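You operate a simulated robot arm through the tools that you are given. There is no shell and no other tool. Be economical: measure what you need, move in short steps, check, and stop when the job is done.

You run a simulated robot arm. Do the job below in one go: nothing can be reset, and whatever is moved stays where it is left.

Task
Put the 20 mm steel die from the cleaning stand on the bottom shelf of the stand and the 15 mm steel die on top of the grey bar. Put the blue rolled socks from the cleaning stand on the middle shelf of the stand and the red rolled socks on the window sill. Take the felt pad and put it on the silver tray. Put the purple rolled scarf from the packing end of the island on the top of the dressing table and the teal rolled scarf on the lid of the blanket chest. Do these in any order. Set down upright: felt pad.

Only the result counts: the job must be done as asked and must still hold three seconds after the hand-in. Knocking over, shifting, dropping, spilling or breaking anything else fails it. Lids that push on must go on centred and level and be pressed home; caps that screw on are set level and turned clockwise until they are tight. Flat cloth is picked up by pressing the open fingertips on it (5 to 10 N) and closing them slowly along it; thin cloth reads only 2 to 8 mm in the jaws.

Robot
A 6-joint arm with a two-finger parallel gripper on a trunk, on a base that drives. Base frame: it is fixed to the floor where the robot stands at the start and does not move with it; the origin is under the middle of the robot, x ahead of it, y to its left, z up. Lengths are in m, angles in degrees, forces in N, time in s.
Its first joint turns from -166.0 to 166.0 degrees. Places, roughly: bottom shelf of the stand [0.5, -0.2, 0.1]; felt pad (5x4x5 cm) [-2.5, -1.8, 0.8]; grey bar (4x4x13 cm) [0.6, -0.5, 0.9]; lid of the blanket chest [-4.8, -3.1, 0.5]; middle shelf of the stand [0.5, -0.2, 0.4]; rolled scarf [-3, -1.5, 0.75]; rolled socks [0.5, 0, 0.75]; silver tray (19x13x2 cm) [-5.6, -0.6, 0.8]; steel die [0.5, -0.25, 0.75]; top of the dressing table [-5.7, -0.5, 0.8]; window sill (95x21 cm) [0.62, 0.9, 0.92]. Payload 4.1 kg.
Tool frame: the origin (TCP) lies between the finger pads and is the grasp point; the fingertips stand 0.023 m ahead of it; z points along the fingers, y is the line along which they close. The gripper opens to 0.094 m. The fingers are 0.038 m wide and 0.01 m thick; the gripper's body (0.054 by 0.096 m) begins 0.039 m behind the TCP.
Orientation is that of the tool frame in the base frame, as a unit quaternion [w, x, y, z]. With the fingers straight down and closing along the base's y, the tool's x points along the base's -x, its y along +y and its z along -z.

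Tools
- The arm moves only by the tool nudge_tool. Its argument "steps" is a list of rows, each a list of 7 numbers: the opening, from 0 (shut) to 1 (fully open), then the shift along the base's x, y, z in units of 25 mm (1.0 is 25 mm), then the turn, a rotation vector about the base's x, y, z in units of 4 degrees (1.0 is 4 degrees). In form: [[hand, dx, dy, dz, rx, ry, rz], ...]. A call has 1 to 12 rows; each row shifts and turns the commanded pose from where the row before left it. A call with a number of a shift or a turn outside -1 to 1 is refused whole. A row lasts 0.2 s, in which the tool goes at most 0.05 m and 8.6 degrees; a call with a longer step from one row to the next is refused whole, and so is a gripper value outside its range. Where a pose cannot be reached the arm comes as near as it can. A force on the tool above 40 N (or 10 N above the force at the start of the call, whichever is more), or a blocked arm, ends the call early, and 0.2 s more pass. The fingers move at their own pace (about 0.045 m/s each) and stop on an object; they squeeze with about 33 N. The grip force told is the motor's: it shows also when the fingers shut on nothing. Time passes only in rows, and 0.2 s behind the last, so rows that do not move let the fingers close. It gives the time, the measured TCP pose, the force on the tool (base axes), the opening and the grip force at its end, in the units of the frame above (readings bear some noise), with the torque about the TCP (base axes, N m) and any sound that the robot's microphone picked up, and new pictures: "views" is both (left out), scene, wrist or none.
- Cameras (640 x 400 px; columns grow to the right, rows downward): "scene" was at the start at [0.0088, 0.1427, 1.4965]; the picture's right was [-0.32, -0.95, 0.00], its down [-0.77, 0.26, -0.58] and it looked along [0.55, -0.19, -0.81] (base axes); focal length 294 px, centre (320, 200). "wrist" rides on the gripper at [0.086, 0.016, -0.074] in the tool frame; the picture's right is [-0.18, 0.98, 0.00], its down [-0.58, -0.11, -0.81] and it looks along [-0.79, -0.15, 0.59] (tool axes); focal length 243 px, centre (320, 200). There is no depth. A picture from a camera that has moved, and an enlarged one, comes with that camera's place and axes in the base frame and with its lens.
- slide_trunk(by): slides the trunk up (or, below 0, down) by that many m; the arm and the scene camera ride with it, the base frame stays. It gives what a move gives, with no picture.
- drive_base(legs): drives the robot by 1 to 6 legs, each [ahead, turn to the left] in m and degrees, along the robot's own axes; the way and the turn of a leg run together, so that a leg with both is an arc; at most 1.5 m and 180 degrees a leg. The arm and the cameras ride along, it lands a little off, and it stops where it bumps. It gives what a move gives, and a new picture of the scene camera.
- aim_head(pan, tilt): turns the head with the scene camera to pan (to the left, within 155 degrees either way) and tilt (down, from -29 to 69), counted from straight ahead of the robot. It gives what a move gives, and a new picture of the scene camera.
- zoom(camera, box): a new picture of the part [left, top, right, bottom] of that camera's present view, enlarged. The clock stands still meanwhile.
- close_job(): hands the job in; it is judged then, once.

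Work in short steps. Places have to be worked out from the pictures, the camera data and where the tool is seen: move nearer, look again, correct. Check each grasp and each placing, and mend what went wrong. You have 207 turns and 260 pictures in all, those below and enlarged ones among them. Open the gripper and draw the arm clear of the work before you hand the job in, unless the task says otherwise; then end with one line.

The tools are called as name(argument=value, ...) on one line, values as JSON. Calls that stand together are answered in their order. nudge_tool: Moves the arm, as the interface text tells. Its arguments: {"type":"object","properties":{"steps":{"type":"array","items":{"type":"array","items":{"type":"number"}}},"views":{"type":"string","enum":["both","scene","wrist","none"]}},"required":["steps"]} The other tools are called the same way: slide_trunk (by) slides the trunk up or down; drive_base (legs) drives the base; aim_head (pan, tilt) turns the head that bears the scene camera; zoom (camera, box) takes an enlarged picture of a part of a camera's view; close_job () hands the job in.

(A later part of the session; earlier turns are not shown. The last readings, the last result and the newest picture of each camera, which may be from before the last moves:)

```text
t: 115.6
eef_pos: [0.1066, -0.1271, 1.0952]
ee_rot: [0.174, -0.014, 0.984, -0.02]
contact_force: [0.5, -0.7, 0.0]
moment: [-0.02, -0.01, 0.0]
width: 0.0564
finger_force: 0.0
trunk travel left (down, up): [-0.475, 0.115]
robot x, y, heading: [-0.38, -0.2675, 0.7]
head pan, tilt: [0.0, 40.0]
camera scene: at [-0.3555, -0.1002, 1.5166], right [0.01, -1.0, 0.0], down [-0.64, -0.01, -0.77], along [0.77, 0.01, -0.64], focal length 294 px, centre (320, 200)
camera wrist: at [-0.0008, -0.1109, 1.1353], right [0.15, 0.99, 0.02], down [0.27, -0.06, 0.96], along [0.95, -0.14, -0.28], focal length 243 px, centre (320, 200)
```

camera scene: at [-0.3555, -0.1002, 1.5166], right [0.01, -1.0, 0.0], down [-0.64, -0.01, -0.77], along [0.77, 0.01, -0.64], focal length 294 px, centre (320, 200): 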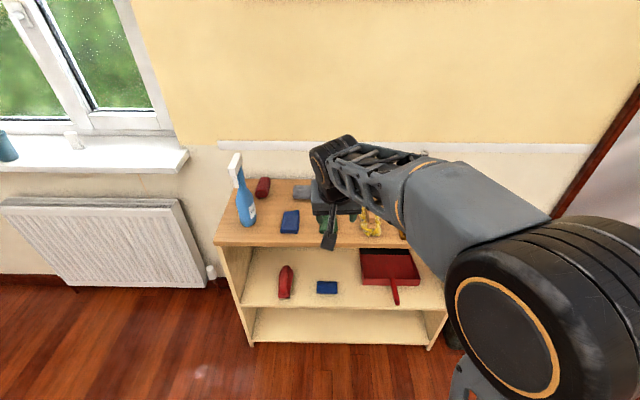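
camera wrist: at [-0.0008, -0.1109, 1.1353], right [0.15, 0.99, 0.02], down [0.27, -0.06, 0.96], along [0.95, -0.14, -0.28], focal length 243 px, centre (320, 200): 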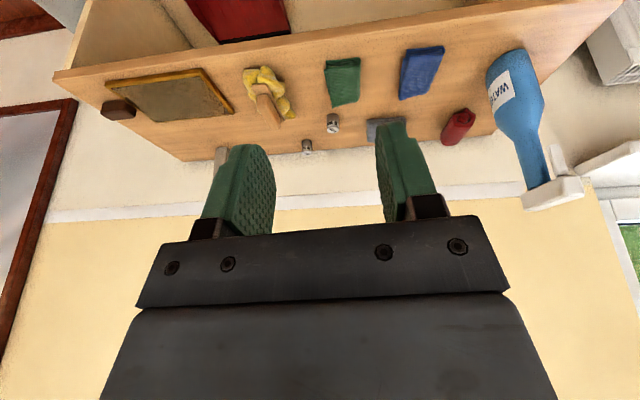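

Clear now; drive forward.

drive_base(legs=[[0.35, -0.7]])

```text
t: 117.9
eef_pos: [0.4596, -0.1307, 1.0954]
ee_rot: [0.174, -0.009, 0.985, -0.02]
contact_force: [-0.3, 0.4, 0.1]
moment: [0.04, -0.02, -0.01]
width: 0.0564
finger_force: 0.1
trunk travel left (down, up): [-0.475, 0.115]
robot x, y, heading: [-0.0253, -0.2673, -0.1]
head pan, tilt: [0.0, 40.0]
camera scene: at [-0.001, -0.0977, 1.5166], right [0.0, -1.0, 0.0], down [-0.64, 0.0, -0.77], along [0.77, 0.0, -0.64], focal length 294 px, centre (320, 200)
```

scene: 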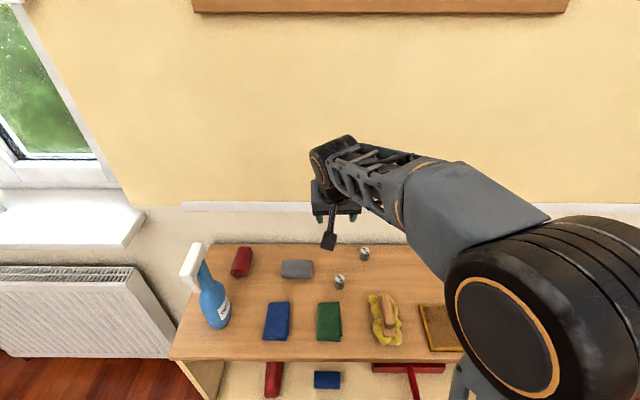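

Approach the 20 mm die at about (0.573, -0.231).

nudge_tool(steps=[[0.6, 0.45, -0.55, -0.8, 0, 0, 0], [0.6, 0.45, -0.55, -0.9, 0, 0, 0], [0.6, 0.45, -0.55, -0.9, 0, 0, 0], [0.6, 0.45, -0.55, -0.9, 0, 0, 0], [0.6, 0.45, -0.55, -0.9, 0, 0, 0], [0.6, 0.45, -0.55, -0.9, 0, 0, 0], [0.6, 0.45, -0.55, -0.9, 0, 0, 0.25]])

```text
t: 119.5
eef_pos: [0.5402, -0.2278, 0.9424]
ee_rot: [0.174, -0.017, 0.984, -0.019]
contact_force: [-0.3, 0.6, 0.4]
moment: [-0.01, -0.01, 0.0]
width: 0.0563
finger_force: 0.1
trunk travel left (down, up): [-0.475, 0.115]
robot x, y, heading: [-0.0252, -0.2647, 0.0]
head pan, tilt: [0.0, 40.0]
camera scene: at [-0.001, -0.0978, 1.5167], right [0.0, -1.0, 0.0], down [-0.64, 0.0, -0.77], along [0.77, 0.0, -0.64], focal length 294 px, centre (320, 200)
camera wrist: at [0.4336, -0.212, 0.9815], right [0.15, 0.99, 0.02], down [0.27, -0.06, 0.96], along [0.95, -0.14, -0.28], focal length 243 px, centre (320, 200)
```

scene: 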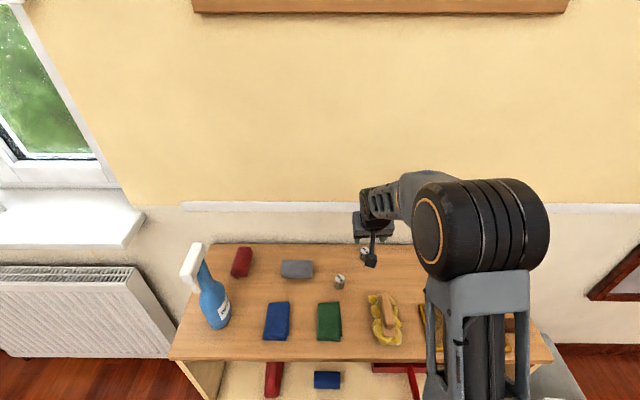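
wrist: 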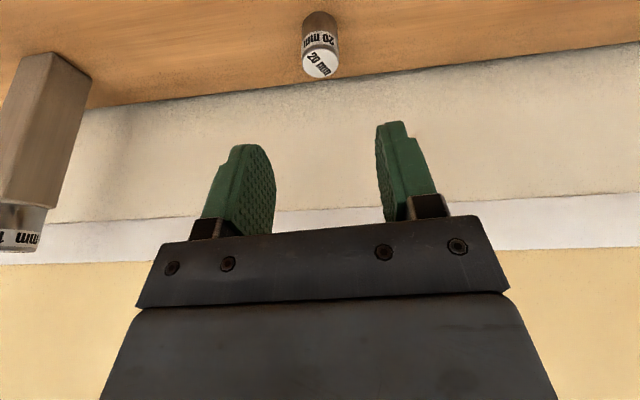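

Confirmed at (0.5755, -0.231). Descend along the tool axis and grip.

nudge_tool(steps=[[0.6, 0.2, -0.12, -0.7, 0, 0, 0], [0.6, 0.24, 0, -0.7, 0, 0, 0], [0.6, 0.24, 0, -0.7, 0, 0, 0], [0.6, 0.24, 0, -0.7, 0, 0, 0], [0.6, 0.24, 0, -0.7, 0, 0, 0], [0.6, 0.24, 0, -0.7, 0, 0, 0], [0.6, 0, 0, -0.3, 0, 0, 0], [0.3, 0, 0, 0, 0, 0, 0], [0, 0, 0, 0, 0, 0, 0], [0, 0, 0, 0, 0, 0, 0], [0, 0, 0, 0, 0, 0, 0]])

```text
t: 121.9
eef_pos: [0.5735, -0.2307, 0.8274]
ee_rot: [0.176, -0.017, 0.984, -0.018]
contact_force: [1.6, -4.0, 16.6]
moment: [0.14, 0.0, -0.15]
width: 0.0271
finger_force: 32.9
trunk travel left (down, up): [-0.475, 0.115]
robot x, y, heading: [-0.0277, -0.2657, -0.2]
head pan, tilt: [0.0, 40.0]
camera scene: at [-0.0022, -0.0984, 1.5168], right [0.0, -1.0, 0.0], down [-0.64, 0.0, -0.77], along [0.77, 0.0, -0.64], focal length 294 px, centre (320, 200)
camera wrist: at [0.4663, -0.2149, 0.8678], right [0.15, 0.99, 0.02], down [0.27, -0.06, 0.96], along [0.95, -0.14, -0.27], focal length 243 px, centre (320, 200)
```

scene: 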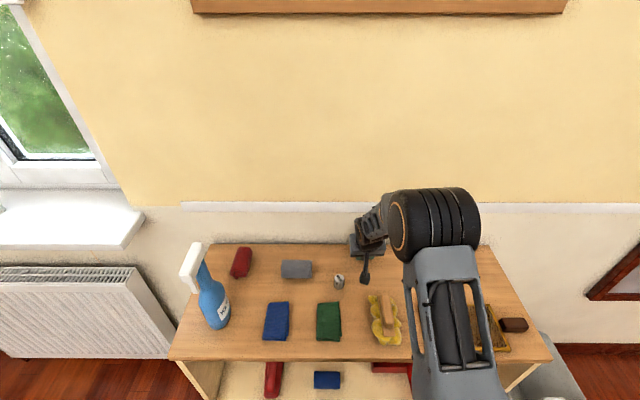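
wrist: 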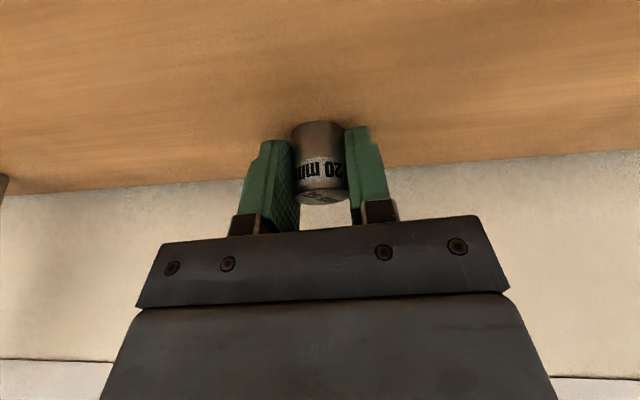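

Gripped. Lift up and back to a travel pose.

nudge_tool(steps=[[0, 0, 0, 0.6, 0, 0, 0], [0, -0.3, 0, 1, 0, 0, 0], [0, -0.3, 0, 1, 0, 0, 0], [0, -0.5, 0, 1, 0, 0, 0], [0, -0.5, 0.2, 1, 0, 0, 0], [0, -0.5, 0.2, 1, 0, 0, 0], [0, -0.5, 0.2, 1, 0, 0, 0], [0, -0.5, 0.2, 1, 0, 0, 0], [0, -0.3, 0.2, 1, 0, 0, 0], [0, 0, 0.2, 1, 0, 0, 0], [0, 0, 0.2, 1, 0, 0, 0]])

```text
t: 124.3
eef_pos: [0.4879, -0.1951, 1.092]
ee_rot: [0.175, -0.017, 0.984, -0.02]
contact_force: [0.3, 0.1, -2.3]
moment: [-0.04, 0.0, 0.0]
width: 0.0272
finger_force: 32.9
trunk travel left (down, up): [-0.475, 0.115]
robot x, y, heading: [-0.0213, -0.2644, 0.1]
head pan, tilt: [0.0, 40.0]
camera scene: at [-0.0012, -0.0976, 1.5166], right [0.0, -1.0, 0.0], down [-0.64, 0.0, -0.77], along [0.77, 0.0, -0.64], focal length 294 px, centre (320, 200)
camera wrist: at [0.3814, -0.179, 1.1321], right [0.15, 0.99, 0.02], down [0.27, -0.06, 0.96], along [0.95, -0.14, -0.28], focal length 243 px, centre (320, 200)
```

scene: 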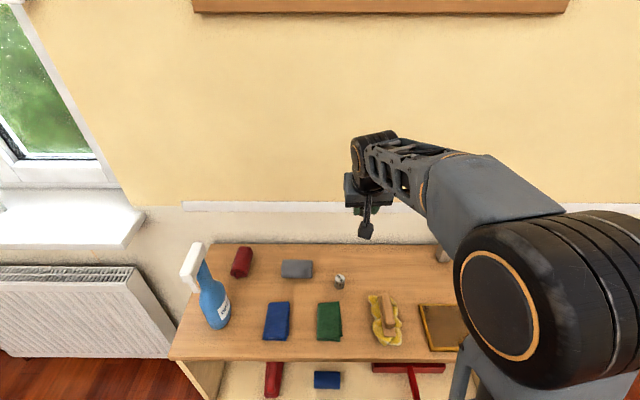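
wrist: 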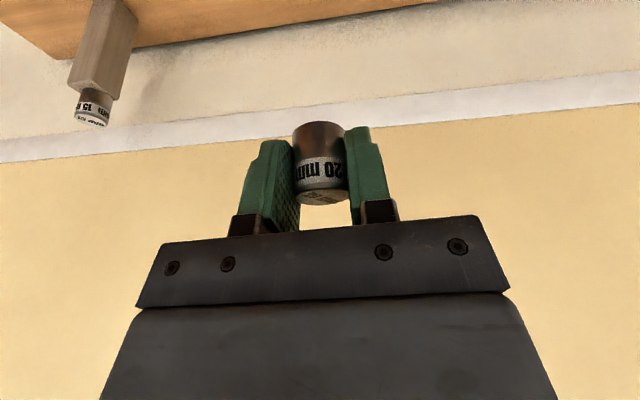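

Held. Drive back to x≈-0.39.

drive_base(legs=[[-0.37, 0]])

```text
t: 126.7
eef_pos: [0.1091, -0.1956, 1.0921]
ee_rot: [0.174, -0.018, 0.984, -0.019]
contact_force: [0.2, -0.6, -1.2]
moment: [-0.01, -0.01, -0.04]
width: 0.0267
finger_force: 32.2
trunk travel left (down, up): [-0.475, 0.115]
robot x, y, heading: [-0.4018, -0.2639, 0.3]
head pan, tilt: [0.0, 40.0]
camera scene: at [-0.3802, -0.0989, 1.5166], right [0.0, -1.0, 0.0], down [-0.64, 0.0, -0.77], along [0.77, 0.0, -0.64], focal length 294 px, centre (320, 200)
```

scene: 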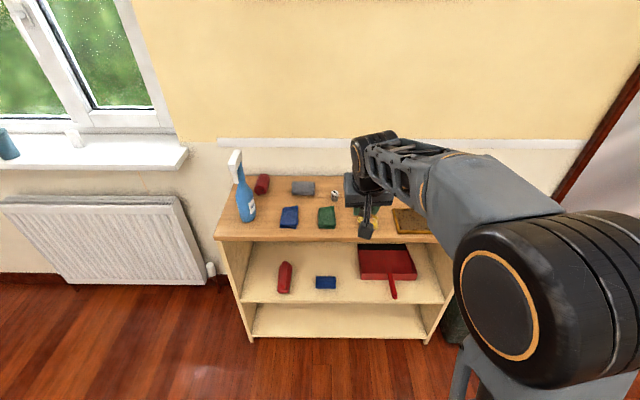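

Clear of the stand. Lower the trunk in two slides.

slide_trunk(by=-0.4)

slide_trunk(by=-0.075)

nudge_tool(steps=[[0, 0, 0, -1, 0, 0, 0], [0, 0, 0, -1, 0, 0, 0], [0, 0, 0, -1, 0, 0, 0], [0, 0, 0, -1, 0, 0, 0], [0, 0, 0, -1, 0, 0, 0], [0, 0, 0, -1, 0, 0, 0], [0, 0, 0, -1, 0, 0, 0], [0, 0, 0, -1, 0, 0, 0], [0, 0, 0, -1, 0, 0, 0], [0, 0, 0, -1, 0, 0, 0], [0, 0, 0, -1, 0, 0, 0], [0, 0, 0, -1, 0, 0, 0]], views="none")

```text
t: 130.6
eef_pos: [0.1085, -0.1953, 0.6923]
ee_rot: [0.174, -0.018, 0.984, -0.019]
contact_force: [-0.6, -0.2, -0.7]
moment: [-0.01, 0.0, 0.0]
width: 0.0274
finger_force: 33.1
trunk travel left (down, up): [-0.075, 0.515]
robot x, y, heading: [-0.4038, -0.2664, 0.2]
head pan, tilt: [0.0, 40.0]
```

```text
t: 131.7
eef_pos: [0.109, -0.1957, 0.6182]
ee_rot: [0.174, -0.018, 0.984, -0.02]
contact_force: [-0.6, -0.4, -1.9]
moment: [0.01, -0.01, 0.03]
width: 0.0268
finger_force: 33.4
trunk travel left (down, up): [0.0, 0.59]
robot x, y, heading: [-0.4055, -0.2698, 0.2]
head pan, tilt: [0.0, 40.0]
```

```text
t: 134.3
eef_pos: [0.108, -0.195, 0.3179]
ee_rot: [0.174, -0.018, 0.984, -0.019]
contact_force: [1.0, -0.3, -1.3]
moment: [0.01, 0.06, 0.01]
width: 0.0271
finger_force: 33.0
trunk travel left (down, up): [0.0, 0.59]
robot x, y, heading: [-0.4061, -0.2651, 0.2]
head pan, tilt: [0.0, 40.0]
```

Now down to z≈0.18 and into the bottom shelf at x≈0.315.

nudge_tool(steps=[[0, 0, 0, -1, 0, 0, 0], [0, 0, 0, -1, 0, 0, 0], [0, 0, 0, -1, 0, 0, 0], [0, 0, 0, -1, 0, 0, 0], [0, 1, 0, -1, 0, 0, 0], [0, 1, 0, -0.5, 0, 0, 0], [0, 1, 0, 0, 0, 0, 0], [0, 1, 0, 0, 0, 0, 0], [0, 1, 0, 0, 0, 0, 0], [0, 1, 0, 0, 0, 0, 0], [0, 1, 0, 0, 0, 0, 0], [0, 1, 0, 0, 0, 0, 0]])

```text
t: 136.9
eef_pos: [0.3028, -0.1964, 0.1808]
ee_rot: [0.173, -0.019, 0.984, -0.019]
contact_force: [-0.6, -0.1, -1.7]
moment: [0.02, 0.0, 0.03]
width: 0.0271
finger_force: 32.4
out of reach, approached as far as the arm can: row 7
trunk travel left (down, up): [0.0, 0.59]
robot x, y, heading: [-0.405, -0.2627, 0.1]
head pan, tilt: [0.0, 40.0]
camera scene: at [-0.38, -0.099, 1.0417], right [0.0, -1.0, 0.0], down [-0.64, 0.0, -0.77], along [0.77, 0.0, -0.64], focal length 294 px, centre (320, 200)
camera wrist: at [0.1945, -0.1804, 0.2195], right [0.14, 0.99, 0.02], down [0.27, -0.06, 0.96], along [0.95, -0.13, -0.28], focal length 243 px, centre (320, 200)
```

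scene: 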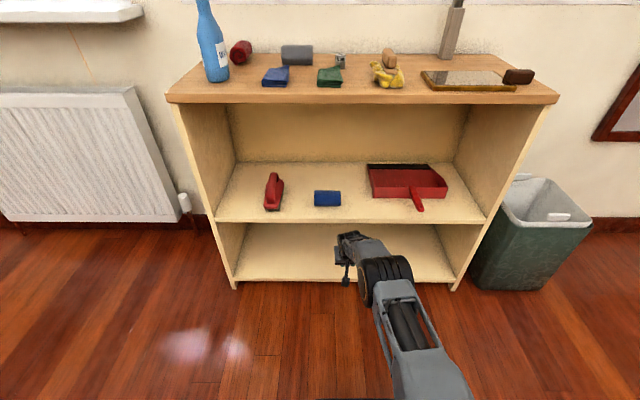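
wrist: 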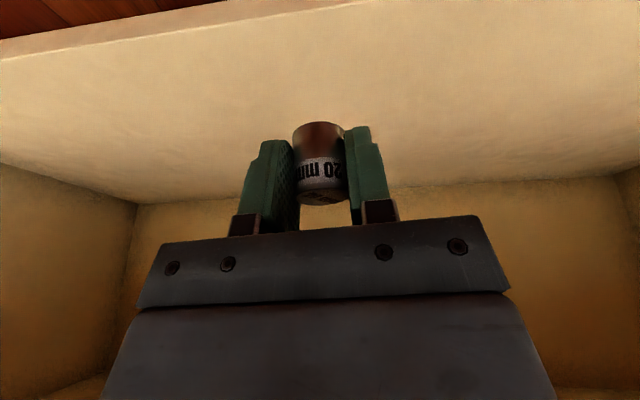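

Move in a bit more and lower gently.

nudge_tool(steps=[[0, 0.5, 0, -0.4, 0, 0, 0], [0, 0.3, 0, -0.6, 0, 0, 0], [0, 0, 0, -0.6, 0, 0, 0], [0, 0, 0, 0, 0, 0, 0]], views="none")

```text
t: 137.9
eef_pos: [0.311, -0.1971, 0.1436]
ee_rot: [0.174, -0.017, 0.984, -0.018]
contact_force: [-0.1, 0.2, -0.8]
moment: [0.0, 0.0, 0.01]
width: 0.0269
finger_force: 32.8
out of reach, approached as far as the arm can: row 2, 3
trunk travel left (down, up): [0.0, 0.59]
robot x, y, heading: [-0.4026, -0.2656, 0.3]
head pan, tilt: [0.0, 40.0]
```

Reach limit at x≈0.31, which is ~3.5 cm inside the edge (seen at x≈0.276). Good enough; lower to contact.

nudge_tool(steps=[[0, 0, 0, -0.12, 0, 0, 0], [0, 0, 0, -0.12, 0, 0, 0], [0, 0, 0, -0.12, 0, 0, 0], [0, 0, 0, 0, 0, 0, 0]], views="wrist")

```text
t: 138.9
eef_pos: [0.3078, -0.1965, 0.1376]
ee_rot: [0.174, -0.018, 0.984, -0.019]
contact_force: [0.3, -0.3, -1.3]
moment: [0.0, 0.02, 0.03]
width: 0.0272
finger_force: 33.0
trunk travel left (down, up): [0.0, 0.59]
robot x, y, heading: [-0.4063, -0.265, 0.2]
head pan, tilt: [0.0, 40.0]
camera wrist: at [0.2013, -0.1812, 0.1764], right [0.14, 0.99, 0.02], down [0.27, -0.06, 0.96], along [0.95, -0.13, -0.28], focal length 243 px, centre (320, 200)
```

wrist: 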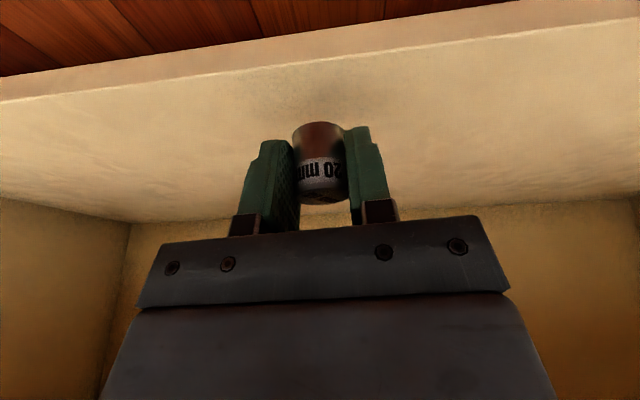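

Edge measured at x≈0.275. Continue down.

nudge_tool(steps=[[0, 0, 0, -0.12, 0, 0, 0], [0, 0, 0, -0.12, 0, 0, 0], [0, 0, 0, -0.1, 0, 0, 0], [0, 0, 0, 0, 0, 0, 0]], views="none")

```text
t: 139.9
eef_pos: [0.3063, -0.197, 0.1322]
ee_rot: [0.174, -0.017, 0.984, -0.02]
contact_force: [0.1, 0.3, -2.4]
moment: [0.0, 0.0, 0.02]
width: 0.0272
finger_force: 32.2
out of reach, approached as far as the arm can: row 1
trunk travel left (down, up): [0.0, 0.59]
robot x, y, heading: [-0.4069, -0.2661, 0.5]
head pan, tilt: [0.0, 40.0]
```

nudge_tool(steps=[[0, 0, 0, -0.1, 0, 0, 0], [0, 0, 0, -0.1, 0, 0, 0], [0, 0, 0, 0, 0, 0, 0]], views="wrist")

```text
t: 140.7
eef_pos: [0.3032, -0.1989, 0.128]
ee_rot: [0.175, -0.019, 0.984, -0.018]
contact_force: [0.3, -0.3, -2.2]
moment: [-0.03, 0.01, 0.01]
width: 0.0272
finger_force: 33.6
out of reach, approached as far as the arm can: row 1
trunk travel left (down, up): [0.0, 0.59]
robot x, y, heading: [-0.4025, -0.2639, 0.5]
head pan, tilt: [0.0, 40.0]
camera wrist: at [0.1968, -0.1821, 0.1673], right [0.14, 0.99, 0.02], down [0.27, -0.06, 0.96], along [0.95, -0.13, -0.28], focal length 243 px, centre (320, 200)
```

wrist: 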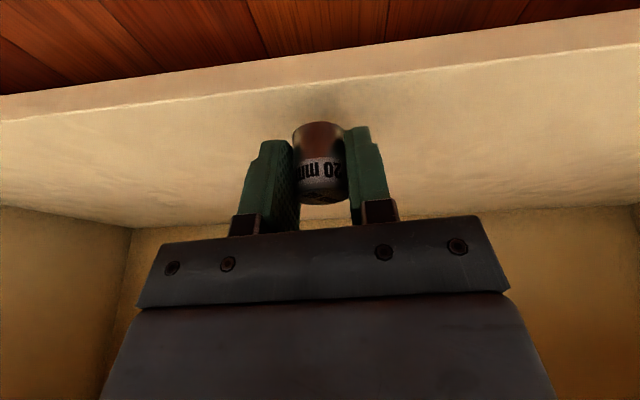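

The reach limit pulls it back. Raise 1 cm and drive forward 2 cm for margin.

nudge_tool(steps=[[0, 0, 0, 0.4, 0, 0, 0]], views="none")

drive_base(legs=[[0.025, -0.3]])

```text
t: 141.1
eef_pos: [0.3052, -0.1982, 0.1366]
ee_rot: [0.174, -0.018, 0.984, -0.02]
contact_force: [-0.6, 0.3, -1.5]
moment: [-0.01, 0.02, -0.04]
width: 0.0273
finger_force: 32.4
trunk travel left (down, up): [0.0, 0.59]
robot x, y, heading: [-0.4056, -0.2703, 0.3]
head pan, tilt: [0.0, 40.0]
```

```text
t: 141.9
eef_pos: [0.3303, -0.2017, 0.1367]
ee_rot: [0.174, -0.016, 0.984, -0.02]
contact_force: [0.5, -0.6, -0.8]
moment: [0.01, 0.0, 0.02]
width: 0.0271
finger_force: 33.4
trunk travel left (down, up): [0.0, 0.59]
robot x, y, heading: [-0.3808, -0.2652, -0.1]
head pan, tilt: [0.0, 40.0]
camera scene: at [-0.3541, -0.099, 1.0416], right [0.0, -1.0, 0.0], down [-0.64, 0.0, -0.77], along [0.77, 0.0, -0.64], focal length 294 px, centre (320, 200)
```

scene: 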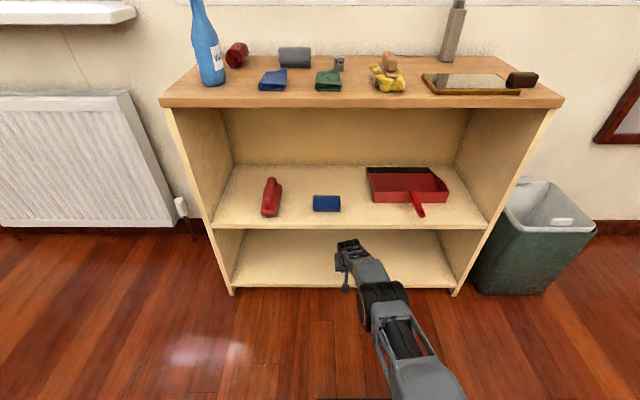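

No collision; now lower with slight pull-back to stay in reach.

nudge_tool(steps=[[0, -0.1, 0, -0.15, 0, 0, 0], [0, -0.1, 0, -0.15, 0, 0, 0], [0, -0.1, 0, -0.1, 0, 0, 0], [0, 0, 0, 0, 0, 0, 0]], views="none")

```text
t: 142.9
eef_pos: [0.3217, -0.2008, 0.1271]
ee_rot: [0.174, -0.014, 0.984, -0.02]
contact_force: [-0.3, 0.4, -1.2]
moment: [-0.01, 0.03, 0.0]
width: 0.0272
finger_force: 32.6
trunk travel left (down, up): [0.0, 0.59]
robot x, y, heading: [-0.378, -0.2631, -0.2]
head pan, tilt: [0.0, 40.0]
```

nudge_tool(steps=[[0, 0, 0, -0.12, 0, 0, 0], [0, 0, 0, -0.12, 0, 0, 0], [0, 0, 0, 0, 0, 0, 0]], views="none")

```text
t: 143.7
eef_pos: [0.3234, -0.2019, 0.1209]
ee_rot: [0.175, -0.015, 0.984, -0.021]
contact_force: [-0.6, -0.3, -1.7]
moment: [0.0, 0.01, -0.05]
width: 0.0272
finger_force: 33.1
trunk travel left (down, up): [0.0, 0.59]
robot x, y, heading: [-0.3776, -0.2647, -0.1]
head pan, tilt: [0.0, 40.0]
```

nudge_tool(steps=[[0, 0, 0, -0.12, 0, 0, 0], [0, 0, 0, -0.12, 0, 0, 0], [0, 0, 0, 0, 0, 0, 0]], views="wrist")

```text
t: 144.5
eef_pos: [0.3221, -0.2009, 0.1158]
ee_rot: [0.175, -0.016, 0.984, -0.021]
contact_force: [0.2, 0.2, -1.4]
moment: [-0.01, -0.01, 0.0]
width: 0.0272
finger_force: 32.8
trunk travel left (down, up): [0.0, 0.59]
robot x, y, heading: [-0.381, -0.2658, -0.1]
head pan, tilt: [0.0, 40.0]
camera wrist: at [0.2156, -0.1849, 0.1545], right [0.15, 0.99, 0.02], down [0.27, -0.06, 0.96], along [0.95, -0.14, -0.28], focal length 243 px, centre (320, 200)
```

wrist: 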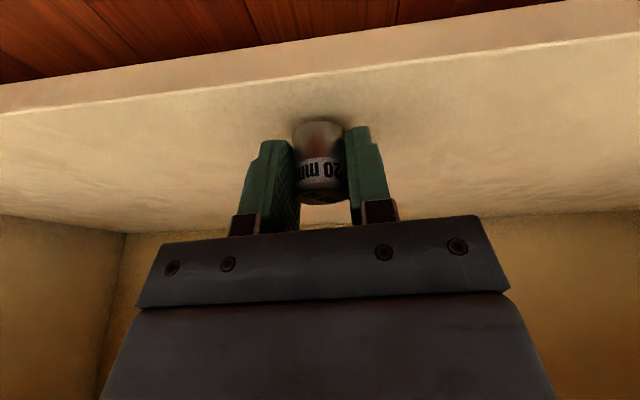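

Shadow tightens under the die; a little more.

nudge_tool(steps=[[0, 0, 0, -0.12, 0, 0, 0], [0, 0, 0, -0.12, 0, 0, 0], [0, 0, 0, 0, 0, 0, 0]], views="none")

```text
t: 145.3
eef_pos: [0.321, -0.2015, 0.1099]
ee_rot: [0.175, -0.016, 0.984, -0.02]
contact_force: [-0.4, 0.0, -1.1]
moment: [-0.01, -0.04, -0.04]
width: 0.027
finger_force: 33.2
trunk travel left (down, up): [0.0, 0.59]
robot x, y, heading: [-0.3768, -0.2667, 0.2]
head pan, tilt: [0.0, 40.0]
```

nudge_tool(steps=[[0, 0, 0, -0.1, 0, 0, 0], [0, 0, 0, -0.1, 0, 0, 0], [0, 0, 0, -0.1, 0, 0, 0], [0, 0, 0, 0, 0, 0, 0]], views="none")

```text
t: 146.3
eef_pos: [0.3194, -0.2013, 0.1087]
ee_rot: [0.177, -0.015, 0.984, -0.018]
contact_force: [1.5, 0.1, 13.1]
moment: [0.16, -0.12, -0.02]
width: 0.027
finger_force: 32.5
out of reach, approached as far as the arm can: row 1
trunk travel left (down, up): [0.0, 0.59]
robot x, y, heading: [-0.3763, -0.2649, -0.1]
head pan, tilt: [0.0, 40.0]
```

Contact. Relieve, open and retract back along the tool axis.

nudge_tool(steps=[[0, 0, 0, 0.15, 0, 0, 0], [0.35, 0, 0, 0, 0, 0, 0], [0.6, 0, 0, 0, 0, 0, 0], [0.6, 0, 0, 0, 0, 0, 0], [0.6, -0.3, 0, 0.7, 0, 0, 0], [0.6, -0.3, 0, 0.7, 0, 0, 0], [0.6, -1, 0, 0.7, 0, 0, 0], [0.6, -1, 0, 0, 0, 0, 0], [0.6, -1, 0, 0, 0, 0, 0], [0.6, -1, 0, 0, 0, 0, 0]])

```text
t: 148.5
eef_pos: [0.2063, -0.2011, 0.1609]
ee_rot: [0.174, -0.015, 0.984, -0.019]
contact_force: [0.1, 0.0, -0.3]
moment: [0.02, -0.04, 0.01]
width: 0.0564
finger_force: 0.0
trunk travel left (down, up): [0.0, 0.59]
robot x, y, heading: [-0.3803, -0.2632, 0.1]
head pan, tilt: [0.0, 40.0]
camera scene: at [-0.3542, -0.0991, 1.0416], right [0.0, -1.0, 0.0], down [-0.64, 0.0, -0.77], along [0.77, 0.0, -0.64], focal length 294 px, centre (320, 200)
camera wrist: at [0.0992, -0.1857, 0.2004], right [0.15, 0.99, 0.02], down [0.27, -0.06, 0.96], along [0.95, -0.14, -0.28], focal length 243 px, centre (320, 200)
```

scene: 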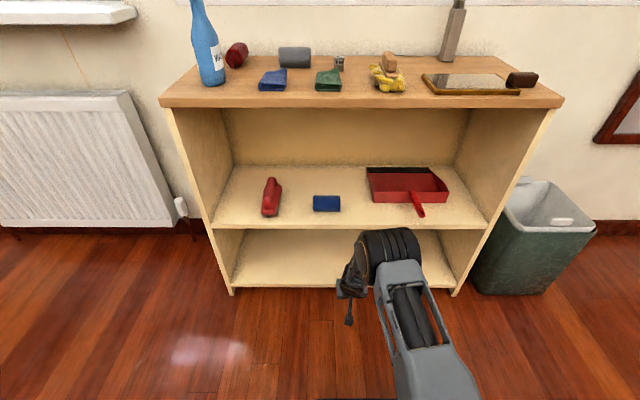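
wrist: 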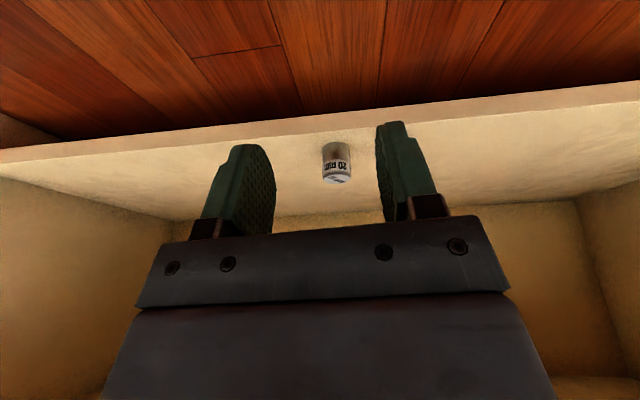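

20 mm die stands upright on the bottom shelf. Next the red roll: draw the arm back and up, then raise the trunk.

nudge_tool(steps=[[0.9, -1, 0, 0.5, 0, 0, 0], [0.9, -1, 0, 1, 0, 0, 0], [0.9, -1, 0, 1, 0, 0, 0], [0.9, -0.5, 0, 1, 0, 0, 0], [0.9, 0, 0, 1, 0, 0, 0], [0.9, 0, 0, 1, 0, 1, 0], [0.9, 0, 0, 1, 0, 1, 0], [0.9, 0, 0, 1, 0, 1, 0], [0.9, 0, 0, 1, 0, 1, 0], [0.9, 0, 0, 1, 0, 1, 0], [0.9, 0, 0, 1, 0, 0, 0], [0.9, 0, 0, 1, 0, 0, 0]], views="none")

slide_trunk(by=0.4)

slide_trunk(by=0.15)

```text
t: 151.1
eef_pos: [0.1219, -0.2121, 0.4087]
ee_rot: [0.053, -0.015, 0.998, -0.042]
contact_force: [0.1, -0.6, -0.1]
moment: [-0.01, 0.01, -0.01]
width: 0.0847
finger_force: 0.1
out of reach, approached as far as the arm can: row 6, 7, 8
trunk travel left (down, up): [0.0, 0.59]
robot x, y, heading: [-0.3786, -0.2674, -0.0]
head pan, tilt: [0.0, 40.0]
```

```text
t: 154.9
eef_pos: [0.1233, -0.2131, 0.8094]
ee_rot: [0.053, -0.015, 0.998, -0.042]
contact_force: [-0.2, 0.5, 0.3]
moment: [-0.02, 0.0, -0.01]
width: 0.0849
finger_force: 0.0
trunk travel left (down, up): [-0.4, 0.19]
robot x, y, heading: [-0.3777, -0.2666, -0.2]
head pan, tilt: [0.0, 40.0]
```

```text
t: 156.7
eef_pos: [0.1227, -0.2113, 0.9588]
ee_rot: [0.053, -0.015, 0.998, -0.043]
contact_force: [-1.5, 0.7, -0.1]
moment: [-0.03, 0.01, 0.0]
width: 0.0848
finger_force: 0.2
trunk travel left (down, up): [-0.55, 0.04]
robot x, y, heading: [-0.3767, -0.2667, -0.1]
head pan, tilt: [0.0, 40.0]
```

Level the hand (about 5°/6° off), add slight yaw, raise.

nudge_tool(steps=[[0.9, 0, 0, 1, 0.6, 0.75, 0], [0.9, 0, 0, 1, 0.6, 0.75, 0], [0.9, 0, 0, 1, 0, 0, 1], [0.9, 0, 0, 1, 0, 0, 1], [0.9, 0, 0, 1, 0, 0, 0], [0.9, 0, 0, 1, 0, 0, 0], [0.9, 0, 0, 1, 0, 0, 0]], views="none")

drive_base(legs=[[0.35, 0]])

```text
t: 158.3
eef_pos: [0.1227, -0.2129, 1.1325]
ee_rot: [0.002, -0.085, 0.996, 0.0]
contact_force: [-0.7, 0.4, 0.0]
moment: [0.01, -0.02, -0.01]
width: 0.0846
finger_force: 0.0
trunk travel left (down, up): [-0.55, 0.04]
robot x, y, heading: [-0.3817, -0.2623, -0.4]
head pan, tilt: [0.0, 40.0]
```

```text
t: 160.5
eef_pos: [0.4675, -0.2118, 1.1329]
ee_rot: [0.002, -0.087, 0.996, 0.0]
contact_force: [0.4, -0.3, -0.5]
moment: [-0.04, 0.03, -0.05]
width: 0.0846
finger_force: 0.0
trunk travel left (down, up): [-0.55, 0.04]
robot x, y, heading: [-0.033, -0.2641, 0.3]
head pan, tilt: [0.0, 40.0]
camera scene: at [-0.0085, -0.0988, 1.5916], right [0.0, -1.0, 0.0], down [-0.64, 0.0, -0.77], along [0.77, 0.0, -0.64], focal length 294 px, centre (320, 200)
```

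scene: 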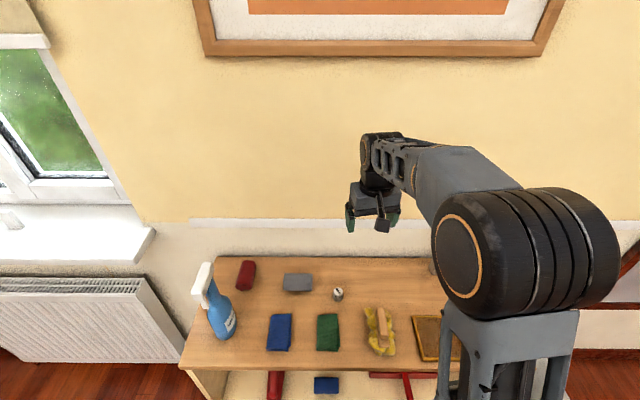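

Zoomed estimate of bottle head shows it away from my path at x≈0.54. Move over the red roll at height.

nudge_tool(steps=[[0.9, 0.24, 1, 0, 0, 0, 0], [0.9, 0.24, 1, 0, 0, 0, 0], [0.9, 0.24, 1, 0, 0, 0, 0], [0.9, 0.24, 1, 0, 0, 0, 0], [0.9, 0.24, 1, 0, 0, 0, 0], [0.9, 0.24, 1, 0, 0, 0, 0], [0.9, 0.24, 1, 0, 0, 0, 0], [0.9, 0.24, 1, 0, 0, 0, 0], [0.9, 0.24, 1, 0, 0, 0, 0], [0.9, 0.24, 1, 0, 0, 0, 0], [0.9, 0.24, 1, 0, 0, 0, 0], [0.9, 0.24, 1, 0, 0, 0, 0]])

```text
t: 163.1
eef_pos: [0.5392, 0.0909, 1.1313]
ee_rot: [0.0, -0.087, 0.996, -0.001]
contact_force: [0.1, 0.6, 0.2]
moment: [0.02, 0.05, 0.0]
width: 0.0847
finger_force: 0.2
trunk travel left (down, up): [-0.55, 0.04]
robot x, y, heading: [-0.0323, -0.2666, 0.1]
head pan, tilt: [0.0, 40.0]
camera scene: at [-0.0081, -0.0977, 1.5915], right [0.0, -1.0, 0.0], down [-0.64, 0.0, -0.77], along [0.77, 0.0, -0.64], focal length 294 px, centre (320, 200)
camera wrist: at [0.4529, 0.0931, 1.2064], right [0.01, 1.0, 0.0], down [0.59, -0.01, 0.81], along [0.81, -0.01, -0.59], focal length 243 px, centre (320, 200)
```

scene: 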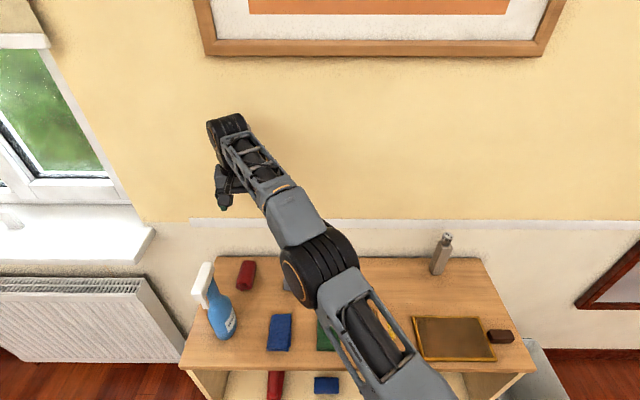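
wrist: 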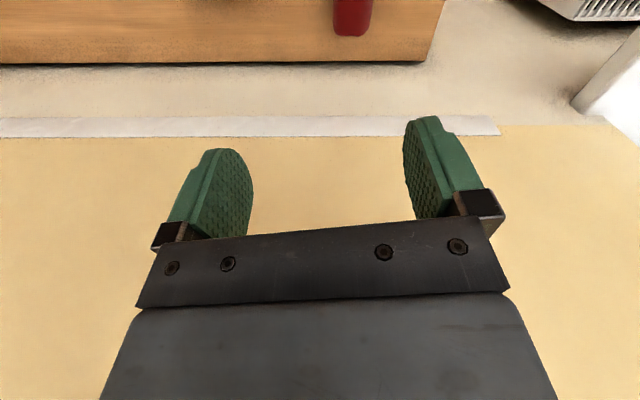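

Red roll's far end at (0.583, 0.136); I'll grip at (0.545, 0.133). Descend partway.

nudge_tool(steps=[[0.95, 0.1, 0.85, 0, 0, 0, 0], [0.95, 0.1, 0.85, 0, 0, 0, 0], [0.95, 0, 0, -1, 0, 0, 0], [0.95, 0, 0, -1, 0, 0, 0], [0.95, 0, 0, -1, 0, 0, 0], [0.95, 0, 0, -1, 0, 0, 0], [0.95, 0, 0, -1, 0, 0, 0], [0.95, 0, 0, -1, 0, 0, 0], [0.95, 0, 0, -1, 0, 0, 0]])

```text
t: 165.1
eef_pos: [0.5278, 0.1086, 0.9511]
ee_rot: [0.002, -0.087, 0.996, 0.0]
contact_force: [0.2, -0.2, 0.0]
moment: [0.0, 0.02, -0.03]
width: 0.0892
finger_force: 0.1
out of reach, approached as far as the arm can: row 1, 2
trunk travel left (down, up): [-0.55, 0.04]
robot x, y, heading: [-0.0332, -0.2639, 0.4]
head pan, tilt: [0.0, 40.0]
camera scene: at [-0.0088, -0.0986, 1.5916], right [0.0, -1.0, 0.0], down [-0.64, 0.0, -0.77], along [0.77, 0.0, -0.64], focal length 294 px, centre (320, 200)
camera wrist: at [0.441, 0.1112, 1.026], right [0.01, 1.0, 0.0], down [0.59, -0.01, 0.81], along [0.81, -0.01, -0.59], focal length 243 px, centre (320, 200)
```

scene: 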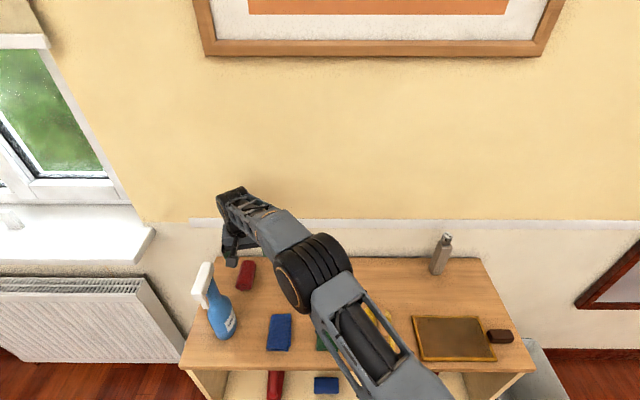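
wrist: 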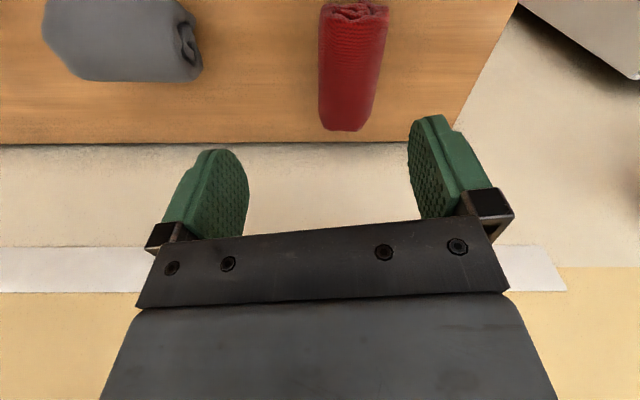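

The camera passes near the bottle's head, so I go below it first (fingertips still above the roll), then drive 3 cm forward for reach.

nudge_tool(steps=[[0.95, 0, 0, -0.9, 0, 0, 0], [0.95, 0, 0, -0.9, 0, 0, 0]], views="none")

drive_base(legs=[[0.03, 0]])

zoom(camera="wrist", box=[0, 0, 640, 400])

```text
t: 165.7
eef_pos: [0.529, 0.1101, 0.9066]
ee_rot: [0.001, -0.086, 0.996, 0.0]
contact_force: [-0.2, 0.3, 0.8]
moment: [0.0, -0.02, 0.0]
width: 0.0891
finger_force: 0.2
trunk travel left (down, up): [-0.55, 0.04]
robot x, y, heading: [-0.0296, -0.2648, 0.1]
head pan, tilt: [0.0, 40.0]
```

```text
t: 166.5
eef_pos: [0.5584, 0.1088, 0.9075]
ee_rot: [0.001, -0.085, 0.996, 0.0]
contact_force: [0.0, 0.2, 0.1]
moment: [0.0, 0.02, 0.0]
width: 0.0895
finger_force: 0.2
trunk travel left (down, up): [-0.55, 0.04]
robot x, y, heading: [-0.0046, -0.2646, 0.3]
head pan, tilt: [0.0, 40.0]
camera scene: at [0.0219, -0.0986, 1.5916], right [0.0, -1.0, 0.0], down [-0.64, 0.0, -0.77], along [0.77, 0.0, -0.64], focal length 294 px, centre (320, 200)
```

scene: 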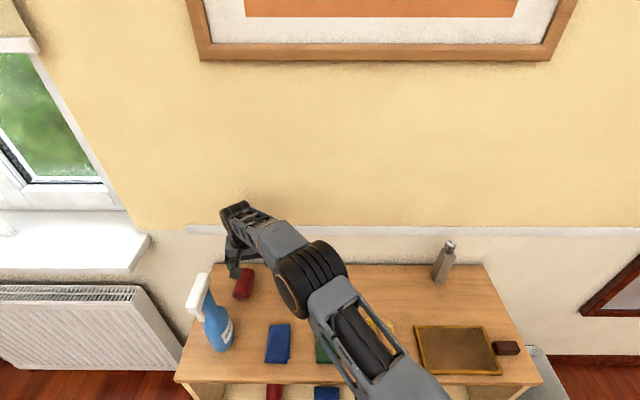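

```text
1.00 times, centred on (320, 200) of wrist
camera zoom: at [0.4717, 0.1116, 0.981], right [0.01, 1.0, 0.0], down [0.59, -0.01, 0.81], along [0.81, -0.01, -0.59], focal length 243 px, centre (320, 200)
```

zoom: 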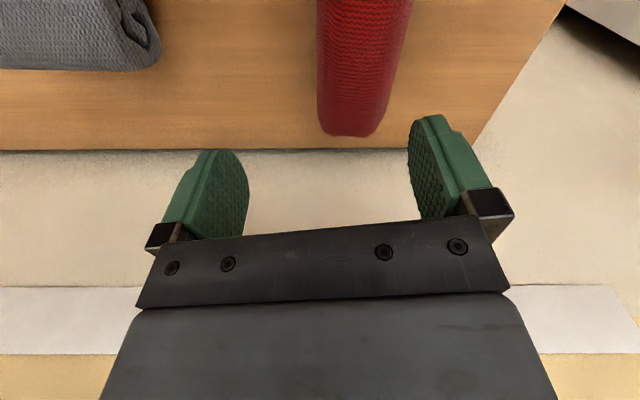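

Shift over the roll and descend, then grip.

nudge_tool(steps=[[0.95, -0.25, 0.5, 0, 0, 0, 0], [0.95, -0.25, 0.5, 0, 0, 0, 0], [0.95, 0, 0, -0.8, 0, 0, 0], [0.95, 0, 0, -0.8, 0, 0, 0], [0.95, 0, 0, -0.8, 0, 0, 0], [0.95, 0, 0, -0.7, 0, 0, 0], [0.4, 0, 0, 0, 0, 0, 0], [0, 0, 0, 0, 0, 0, 0], [0, 0, 0, 0, 0, 0, 0], [0, 0, 0, 0, 0, 0, 0]])

```text
t: 168.7
eef_pos: [0.5466, 0.1331, 0.8295]
ee_rot: [0.001, -0.086, 0.996, 0.001]
contact_force: [0.8, 0.2, 0.6]
moment: [-0.01, -0.05, -0.03]
width: 0.0611
finger_force: 32.4
trunk travel left (down, up): [-0.55, 0.04]
robot x, y, heading: [-0.0062, -0.2637, 0.1]
head pan, tilt: [0.0, 40.0]
camera scene: at [0.0212, -0.0987, 1.5916], right [0.0, -1.0, 0.0], down [-0.64, 0.0, -0.77], along [0.77, 0.0, -0.64], focal length 294 px, centre (320, 200)
camera wrist: at [0.4594, 0.1351, 0.9032], right [0.01, 1.0, 0.0], down [0.59, -0.01, 0.81], along [0.81, -0.01, -0.59], focal length 243 px, centre (320, 200)
```

scene: 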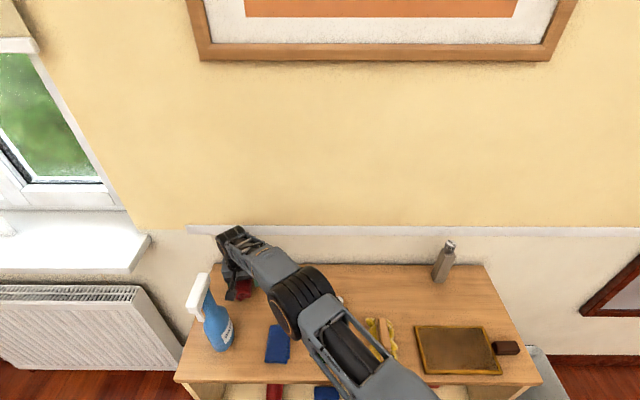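
wrist: 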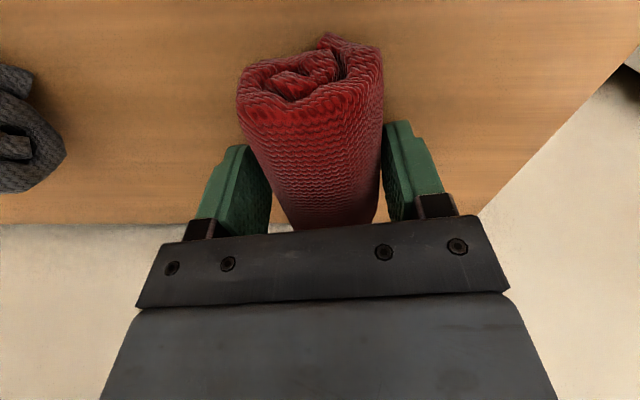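

Gripped. Lift clear of neighbours, then move right away from the bottle and rise.

nudge_tool(steps=[[0, 0, 0, 0.7, 0, 0, 0], [0, 0, 0, 1, 0, 0, 0], [0, 0, 0, 1, 0, 0, 0], [0, 0, -0.8, 0.4, 0, 0, 0], [0, 0, -1, 0.4, 0, 0, 0], [0, 0, -1, 0.6, 0, 0, 0], [0, 0, -1, 1, 0, 0, 0], [0, 0, -1, 1, 0, 0, 0], [0, -0.3, -1, 1, 0, 0, 0], [0, -0.5, -1, 1, 0, 0, 0], [0, -0.5, -1, 1, 0, 0, 0], [0, -0.5, -1, 1, 0, 0, 0]])

```text
t: 171.3
eef_pos: [0.5023, -0.0863, 1.0827]
ee_rot: [0.002, -0.086, 0.996, 0.0]
contact_force: [0.8, 0.4, -0.7]
moment: [-0.03, -0.04, 0.01]
width: 0.0606
finger_force: 33.2
trunk travel left (down, up): [-0.55, 0.04]
robot x, y, heading: [-0.0059, -0.2655, 0.1]
head pan, tilt: [0.0, 40.0]
camera scene: at [0.0209, -0.0991, 1.5916], right [0.0, -1.0, 0.0], down [-0.64, 0.0, -0.77], along [0.77, 0.0, -0.64], focal length 294 px, centre (320, 200)
camera wrist: at [0.4142, -0.0838, 1.1554], right [0.01, 1.0, 0.0], down [0.59, -0.01, 0.81], along [0.81, -0.01, -0.59], focal length 243 px, centre (320, 200)
```

scene: 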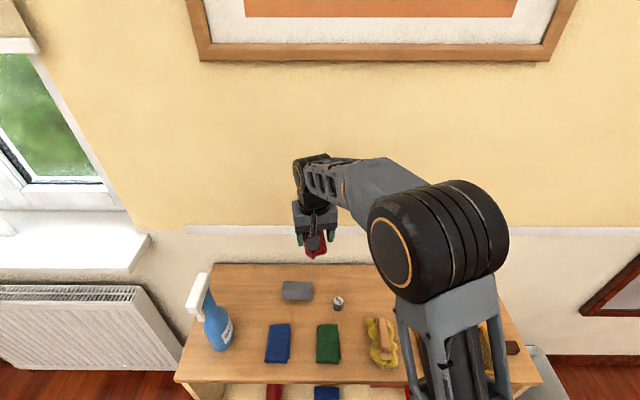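
wrist: 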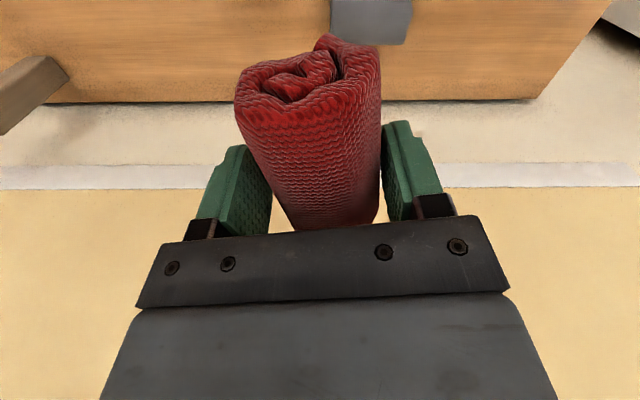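

Held. Drive: back, turn left, along to y≈0.33, turn to face the window.

drive_base(legs=[[-0.13, 0], [0, 90], [0.6, 0], [0, -90]])

aim_head(pan=25, tilt=40)

```text
t: 183.2
eef_pos: [0.3365, 0.5621, 1.0817]
ee_rot: [0.001, -0.128, 0.992, 0.0]
contact_force: [0.0, -0.3, -1.0]
moment: [-0.01, -0.03, 0.01]
width: 0.0603
finger_force: 33.2
trunk travel left (down, up): [-0.55, 0.04]
robot x, y, heading: [-0.1553, 0.3396, 5.1]
head pan, tilt: [0.0, 40.0]
camera scene: at [-0.1422, 0.5085, 1.5916], right [0.09, -1.0, 0.0], down [-0.64, -0.06, -0.77], along [0.76, 0.07, -0.64], focal length 294 px, centre (320, 200)
```

scene: 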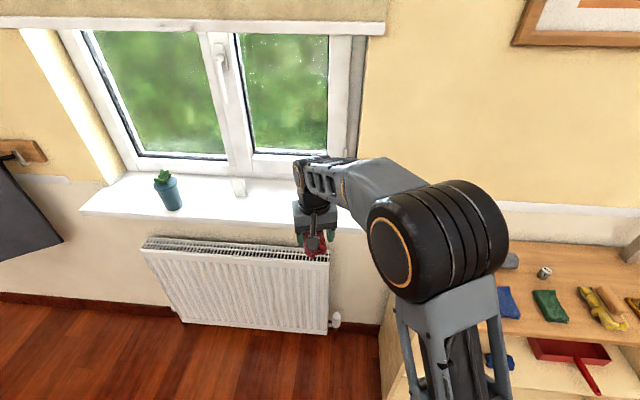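

```text
t: 184.1
eef_pos: [0.3373, 0.5627, 1.0812]
ee_rot: [0.002, -0.127, 0.992, 0.0]
contact_force: [-0.6, 0.7, -1.2]
moment: [0.02, -0.02, 0.01]
width: 0.0604
finger_force: 32.6
trunk travel left (down, up): [-0.55, 0.04]
robot x, y, heading: [-0.1555, 0.345, 5.0]
head pan, tilt: [25.0, 40.0]
camera scene: at [-0.1533, 0.5437, 1.5916], right [0.5, -0.87, 0.0], down [-0.56, -0.32, -0.77], along [0.66, 0.38, -0.64], focal length 294 px, centre (320, 200)
```

scene: 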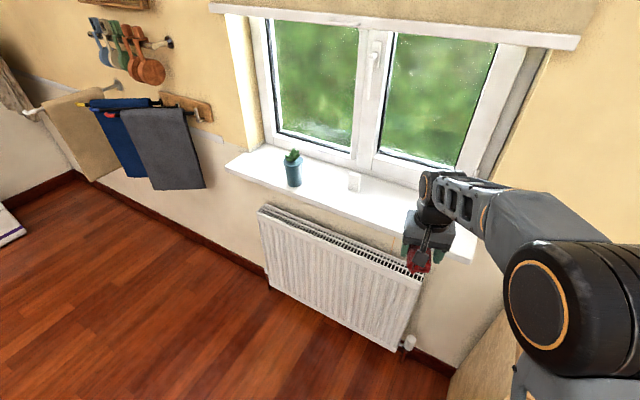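

Sill front edge at x≈0.515, right end y≈0.43. Drive slightly forward and straighten.

drive_base(legs=[[0.12, -5]])

```text
t: 185.4
eef_pos: [0.4719, 0.5249, 1.0818]
ee_rot: [0.002, -0.085, 0.996, 0.0]
contact_force: [0.9, 0.4, -1.1]
moment: [0.02, 0.01, 0.01]
width: 0.0605
finger_force: 33.7
trunk travel left (down, up): [-0.55, 0.04]
robot x, y, heading: [-0.0337, 0.3467, 0.0]
head pan, tilt: [25.0, 40.0]
camera scene: at [-0.0174, 0.5481, 1.5916], right [0.42, -0.91, 0.0], down [-0.58, -0.27, -0.77], along [0.69, 0.32, -0.64], focal length 294 px, centre (320, 200)
```

scene: 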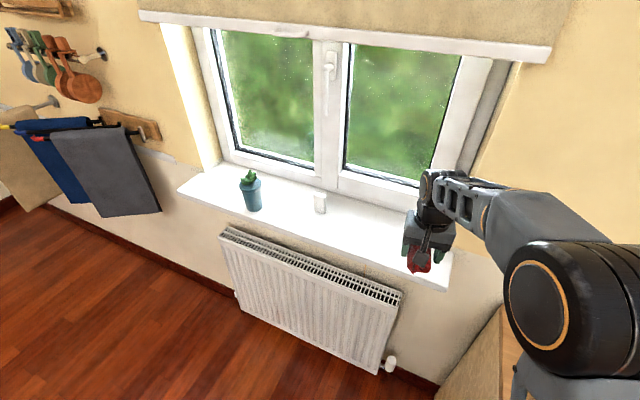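

Move over the sill and lower to z≈1.0.

nudge_tool(steps=[[0, 0.8, 0.4, 0, 0, 0, 0], [0, 0.8, 0.4, 0, 0, 0, 0], [0, 0.8, 0.4, 0, 0, 0, 0], [0, 0.8, 0.4, 0, 0, 0, 0], [0, 0.8, 0.3, 0, 0, 0, 0], [0, 0.8, 0.3, -0.6, 0, 0, 0], [0, 0, 0, -0.8, 0, 0, 0], [0, 0, 0, -0.8, 0, 0, 0]])

```text
t: 187.2
eef_pos: [0.5905, 0.5816, 1.026]
ee_rot: [0.002, -0.085, 0.996, 0.0]
contact_force: [-0.8, 0.5, -0.5]
moment: [-0.01, 0.02, -0.01]
width: 0.0604
finger_force: 33.0
trunk travel left (down, up): [-0.55, 0.04]
robot x, y, heading: [-0.0391, 0.3432, -0.0]
head pan, tilt: [25.0, 40.0]
camera scene: at [-0.0185, 0.5482, 1.5916], right [0.42, -0.91, 0.0], down [-0.58, -0.27, -0.77], along [0.69, 0.32, -0.64], focal length 294 px, centre (320, 200)
camera wrist: at [0.5031, 0.5827, 1.1005], right [0.01, 1.0, 0.0], down [0.59, -0.01, 0.81], along [0.81, -0.01, -0.59], focal length 243 px, centre (320, 200)
```

scene: 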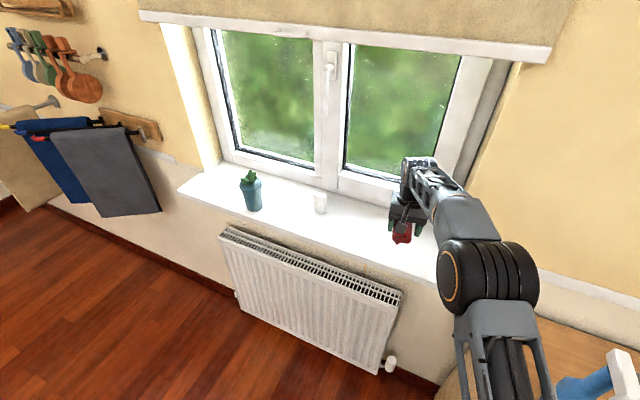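
wrist: 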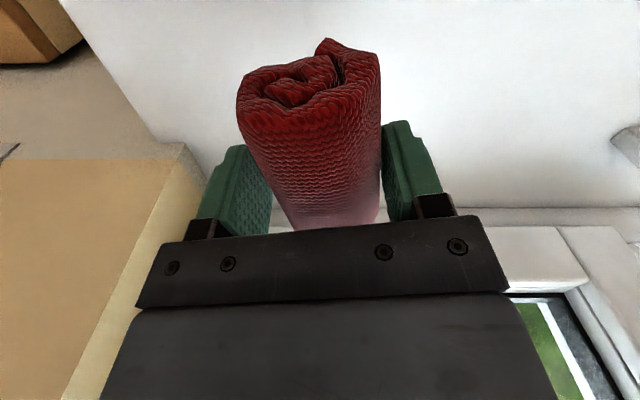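

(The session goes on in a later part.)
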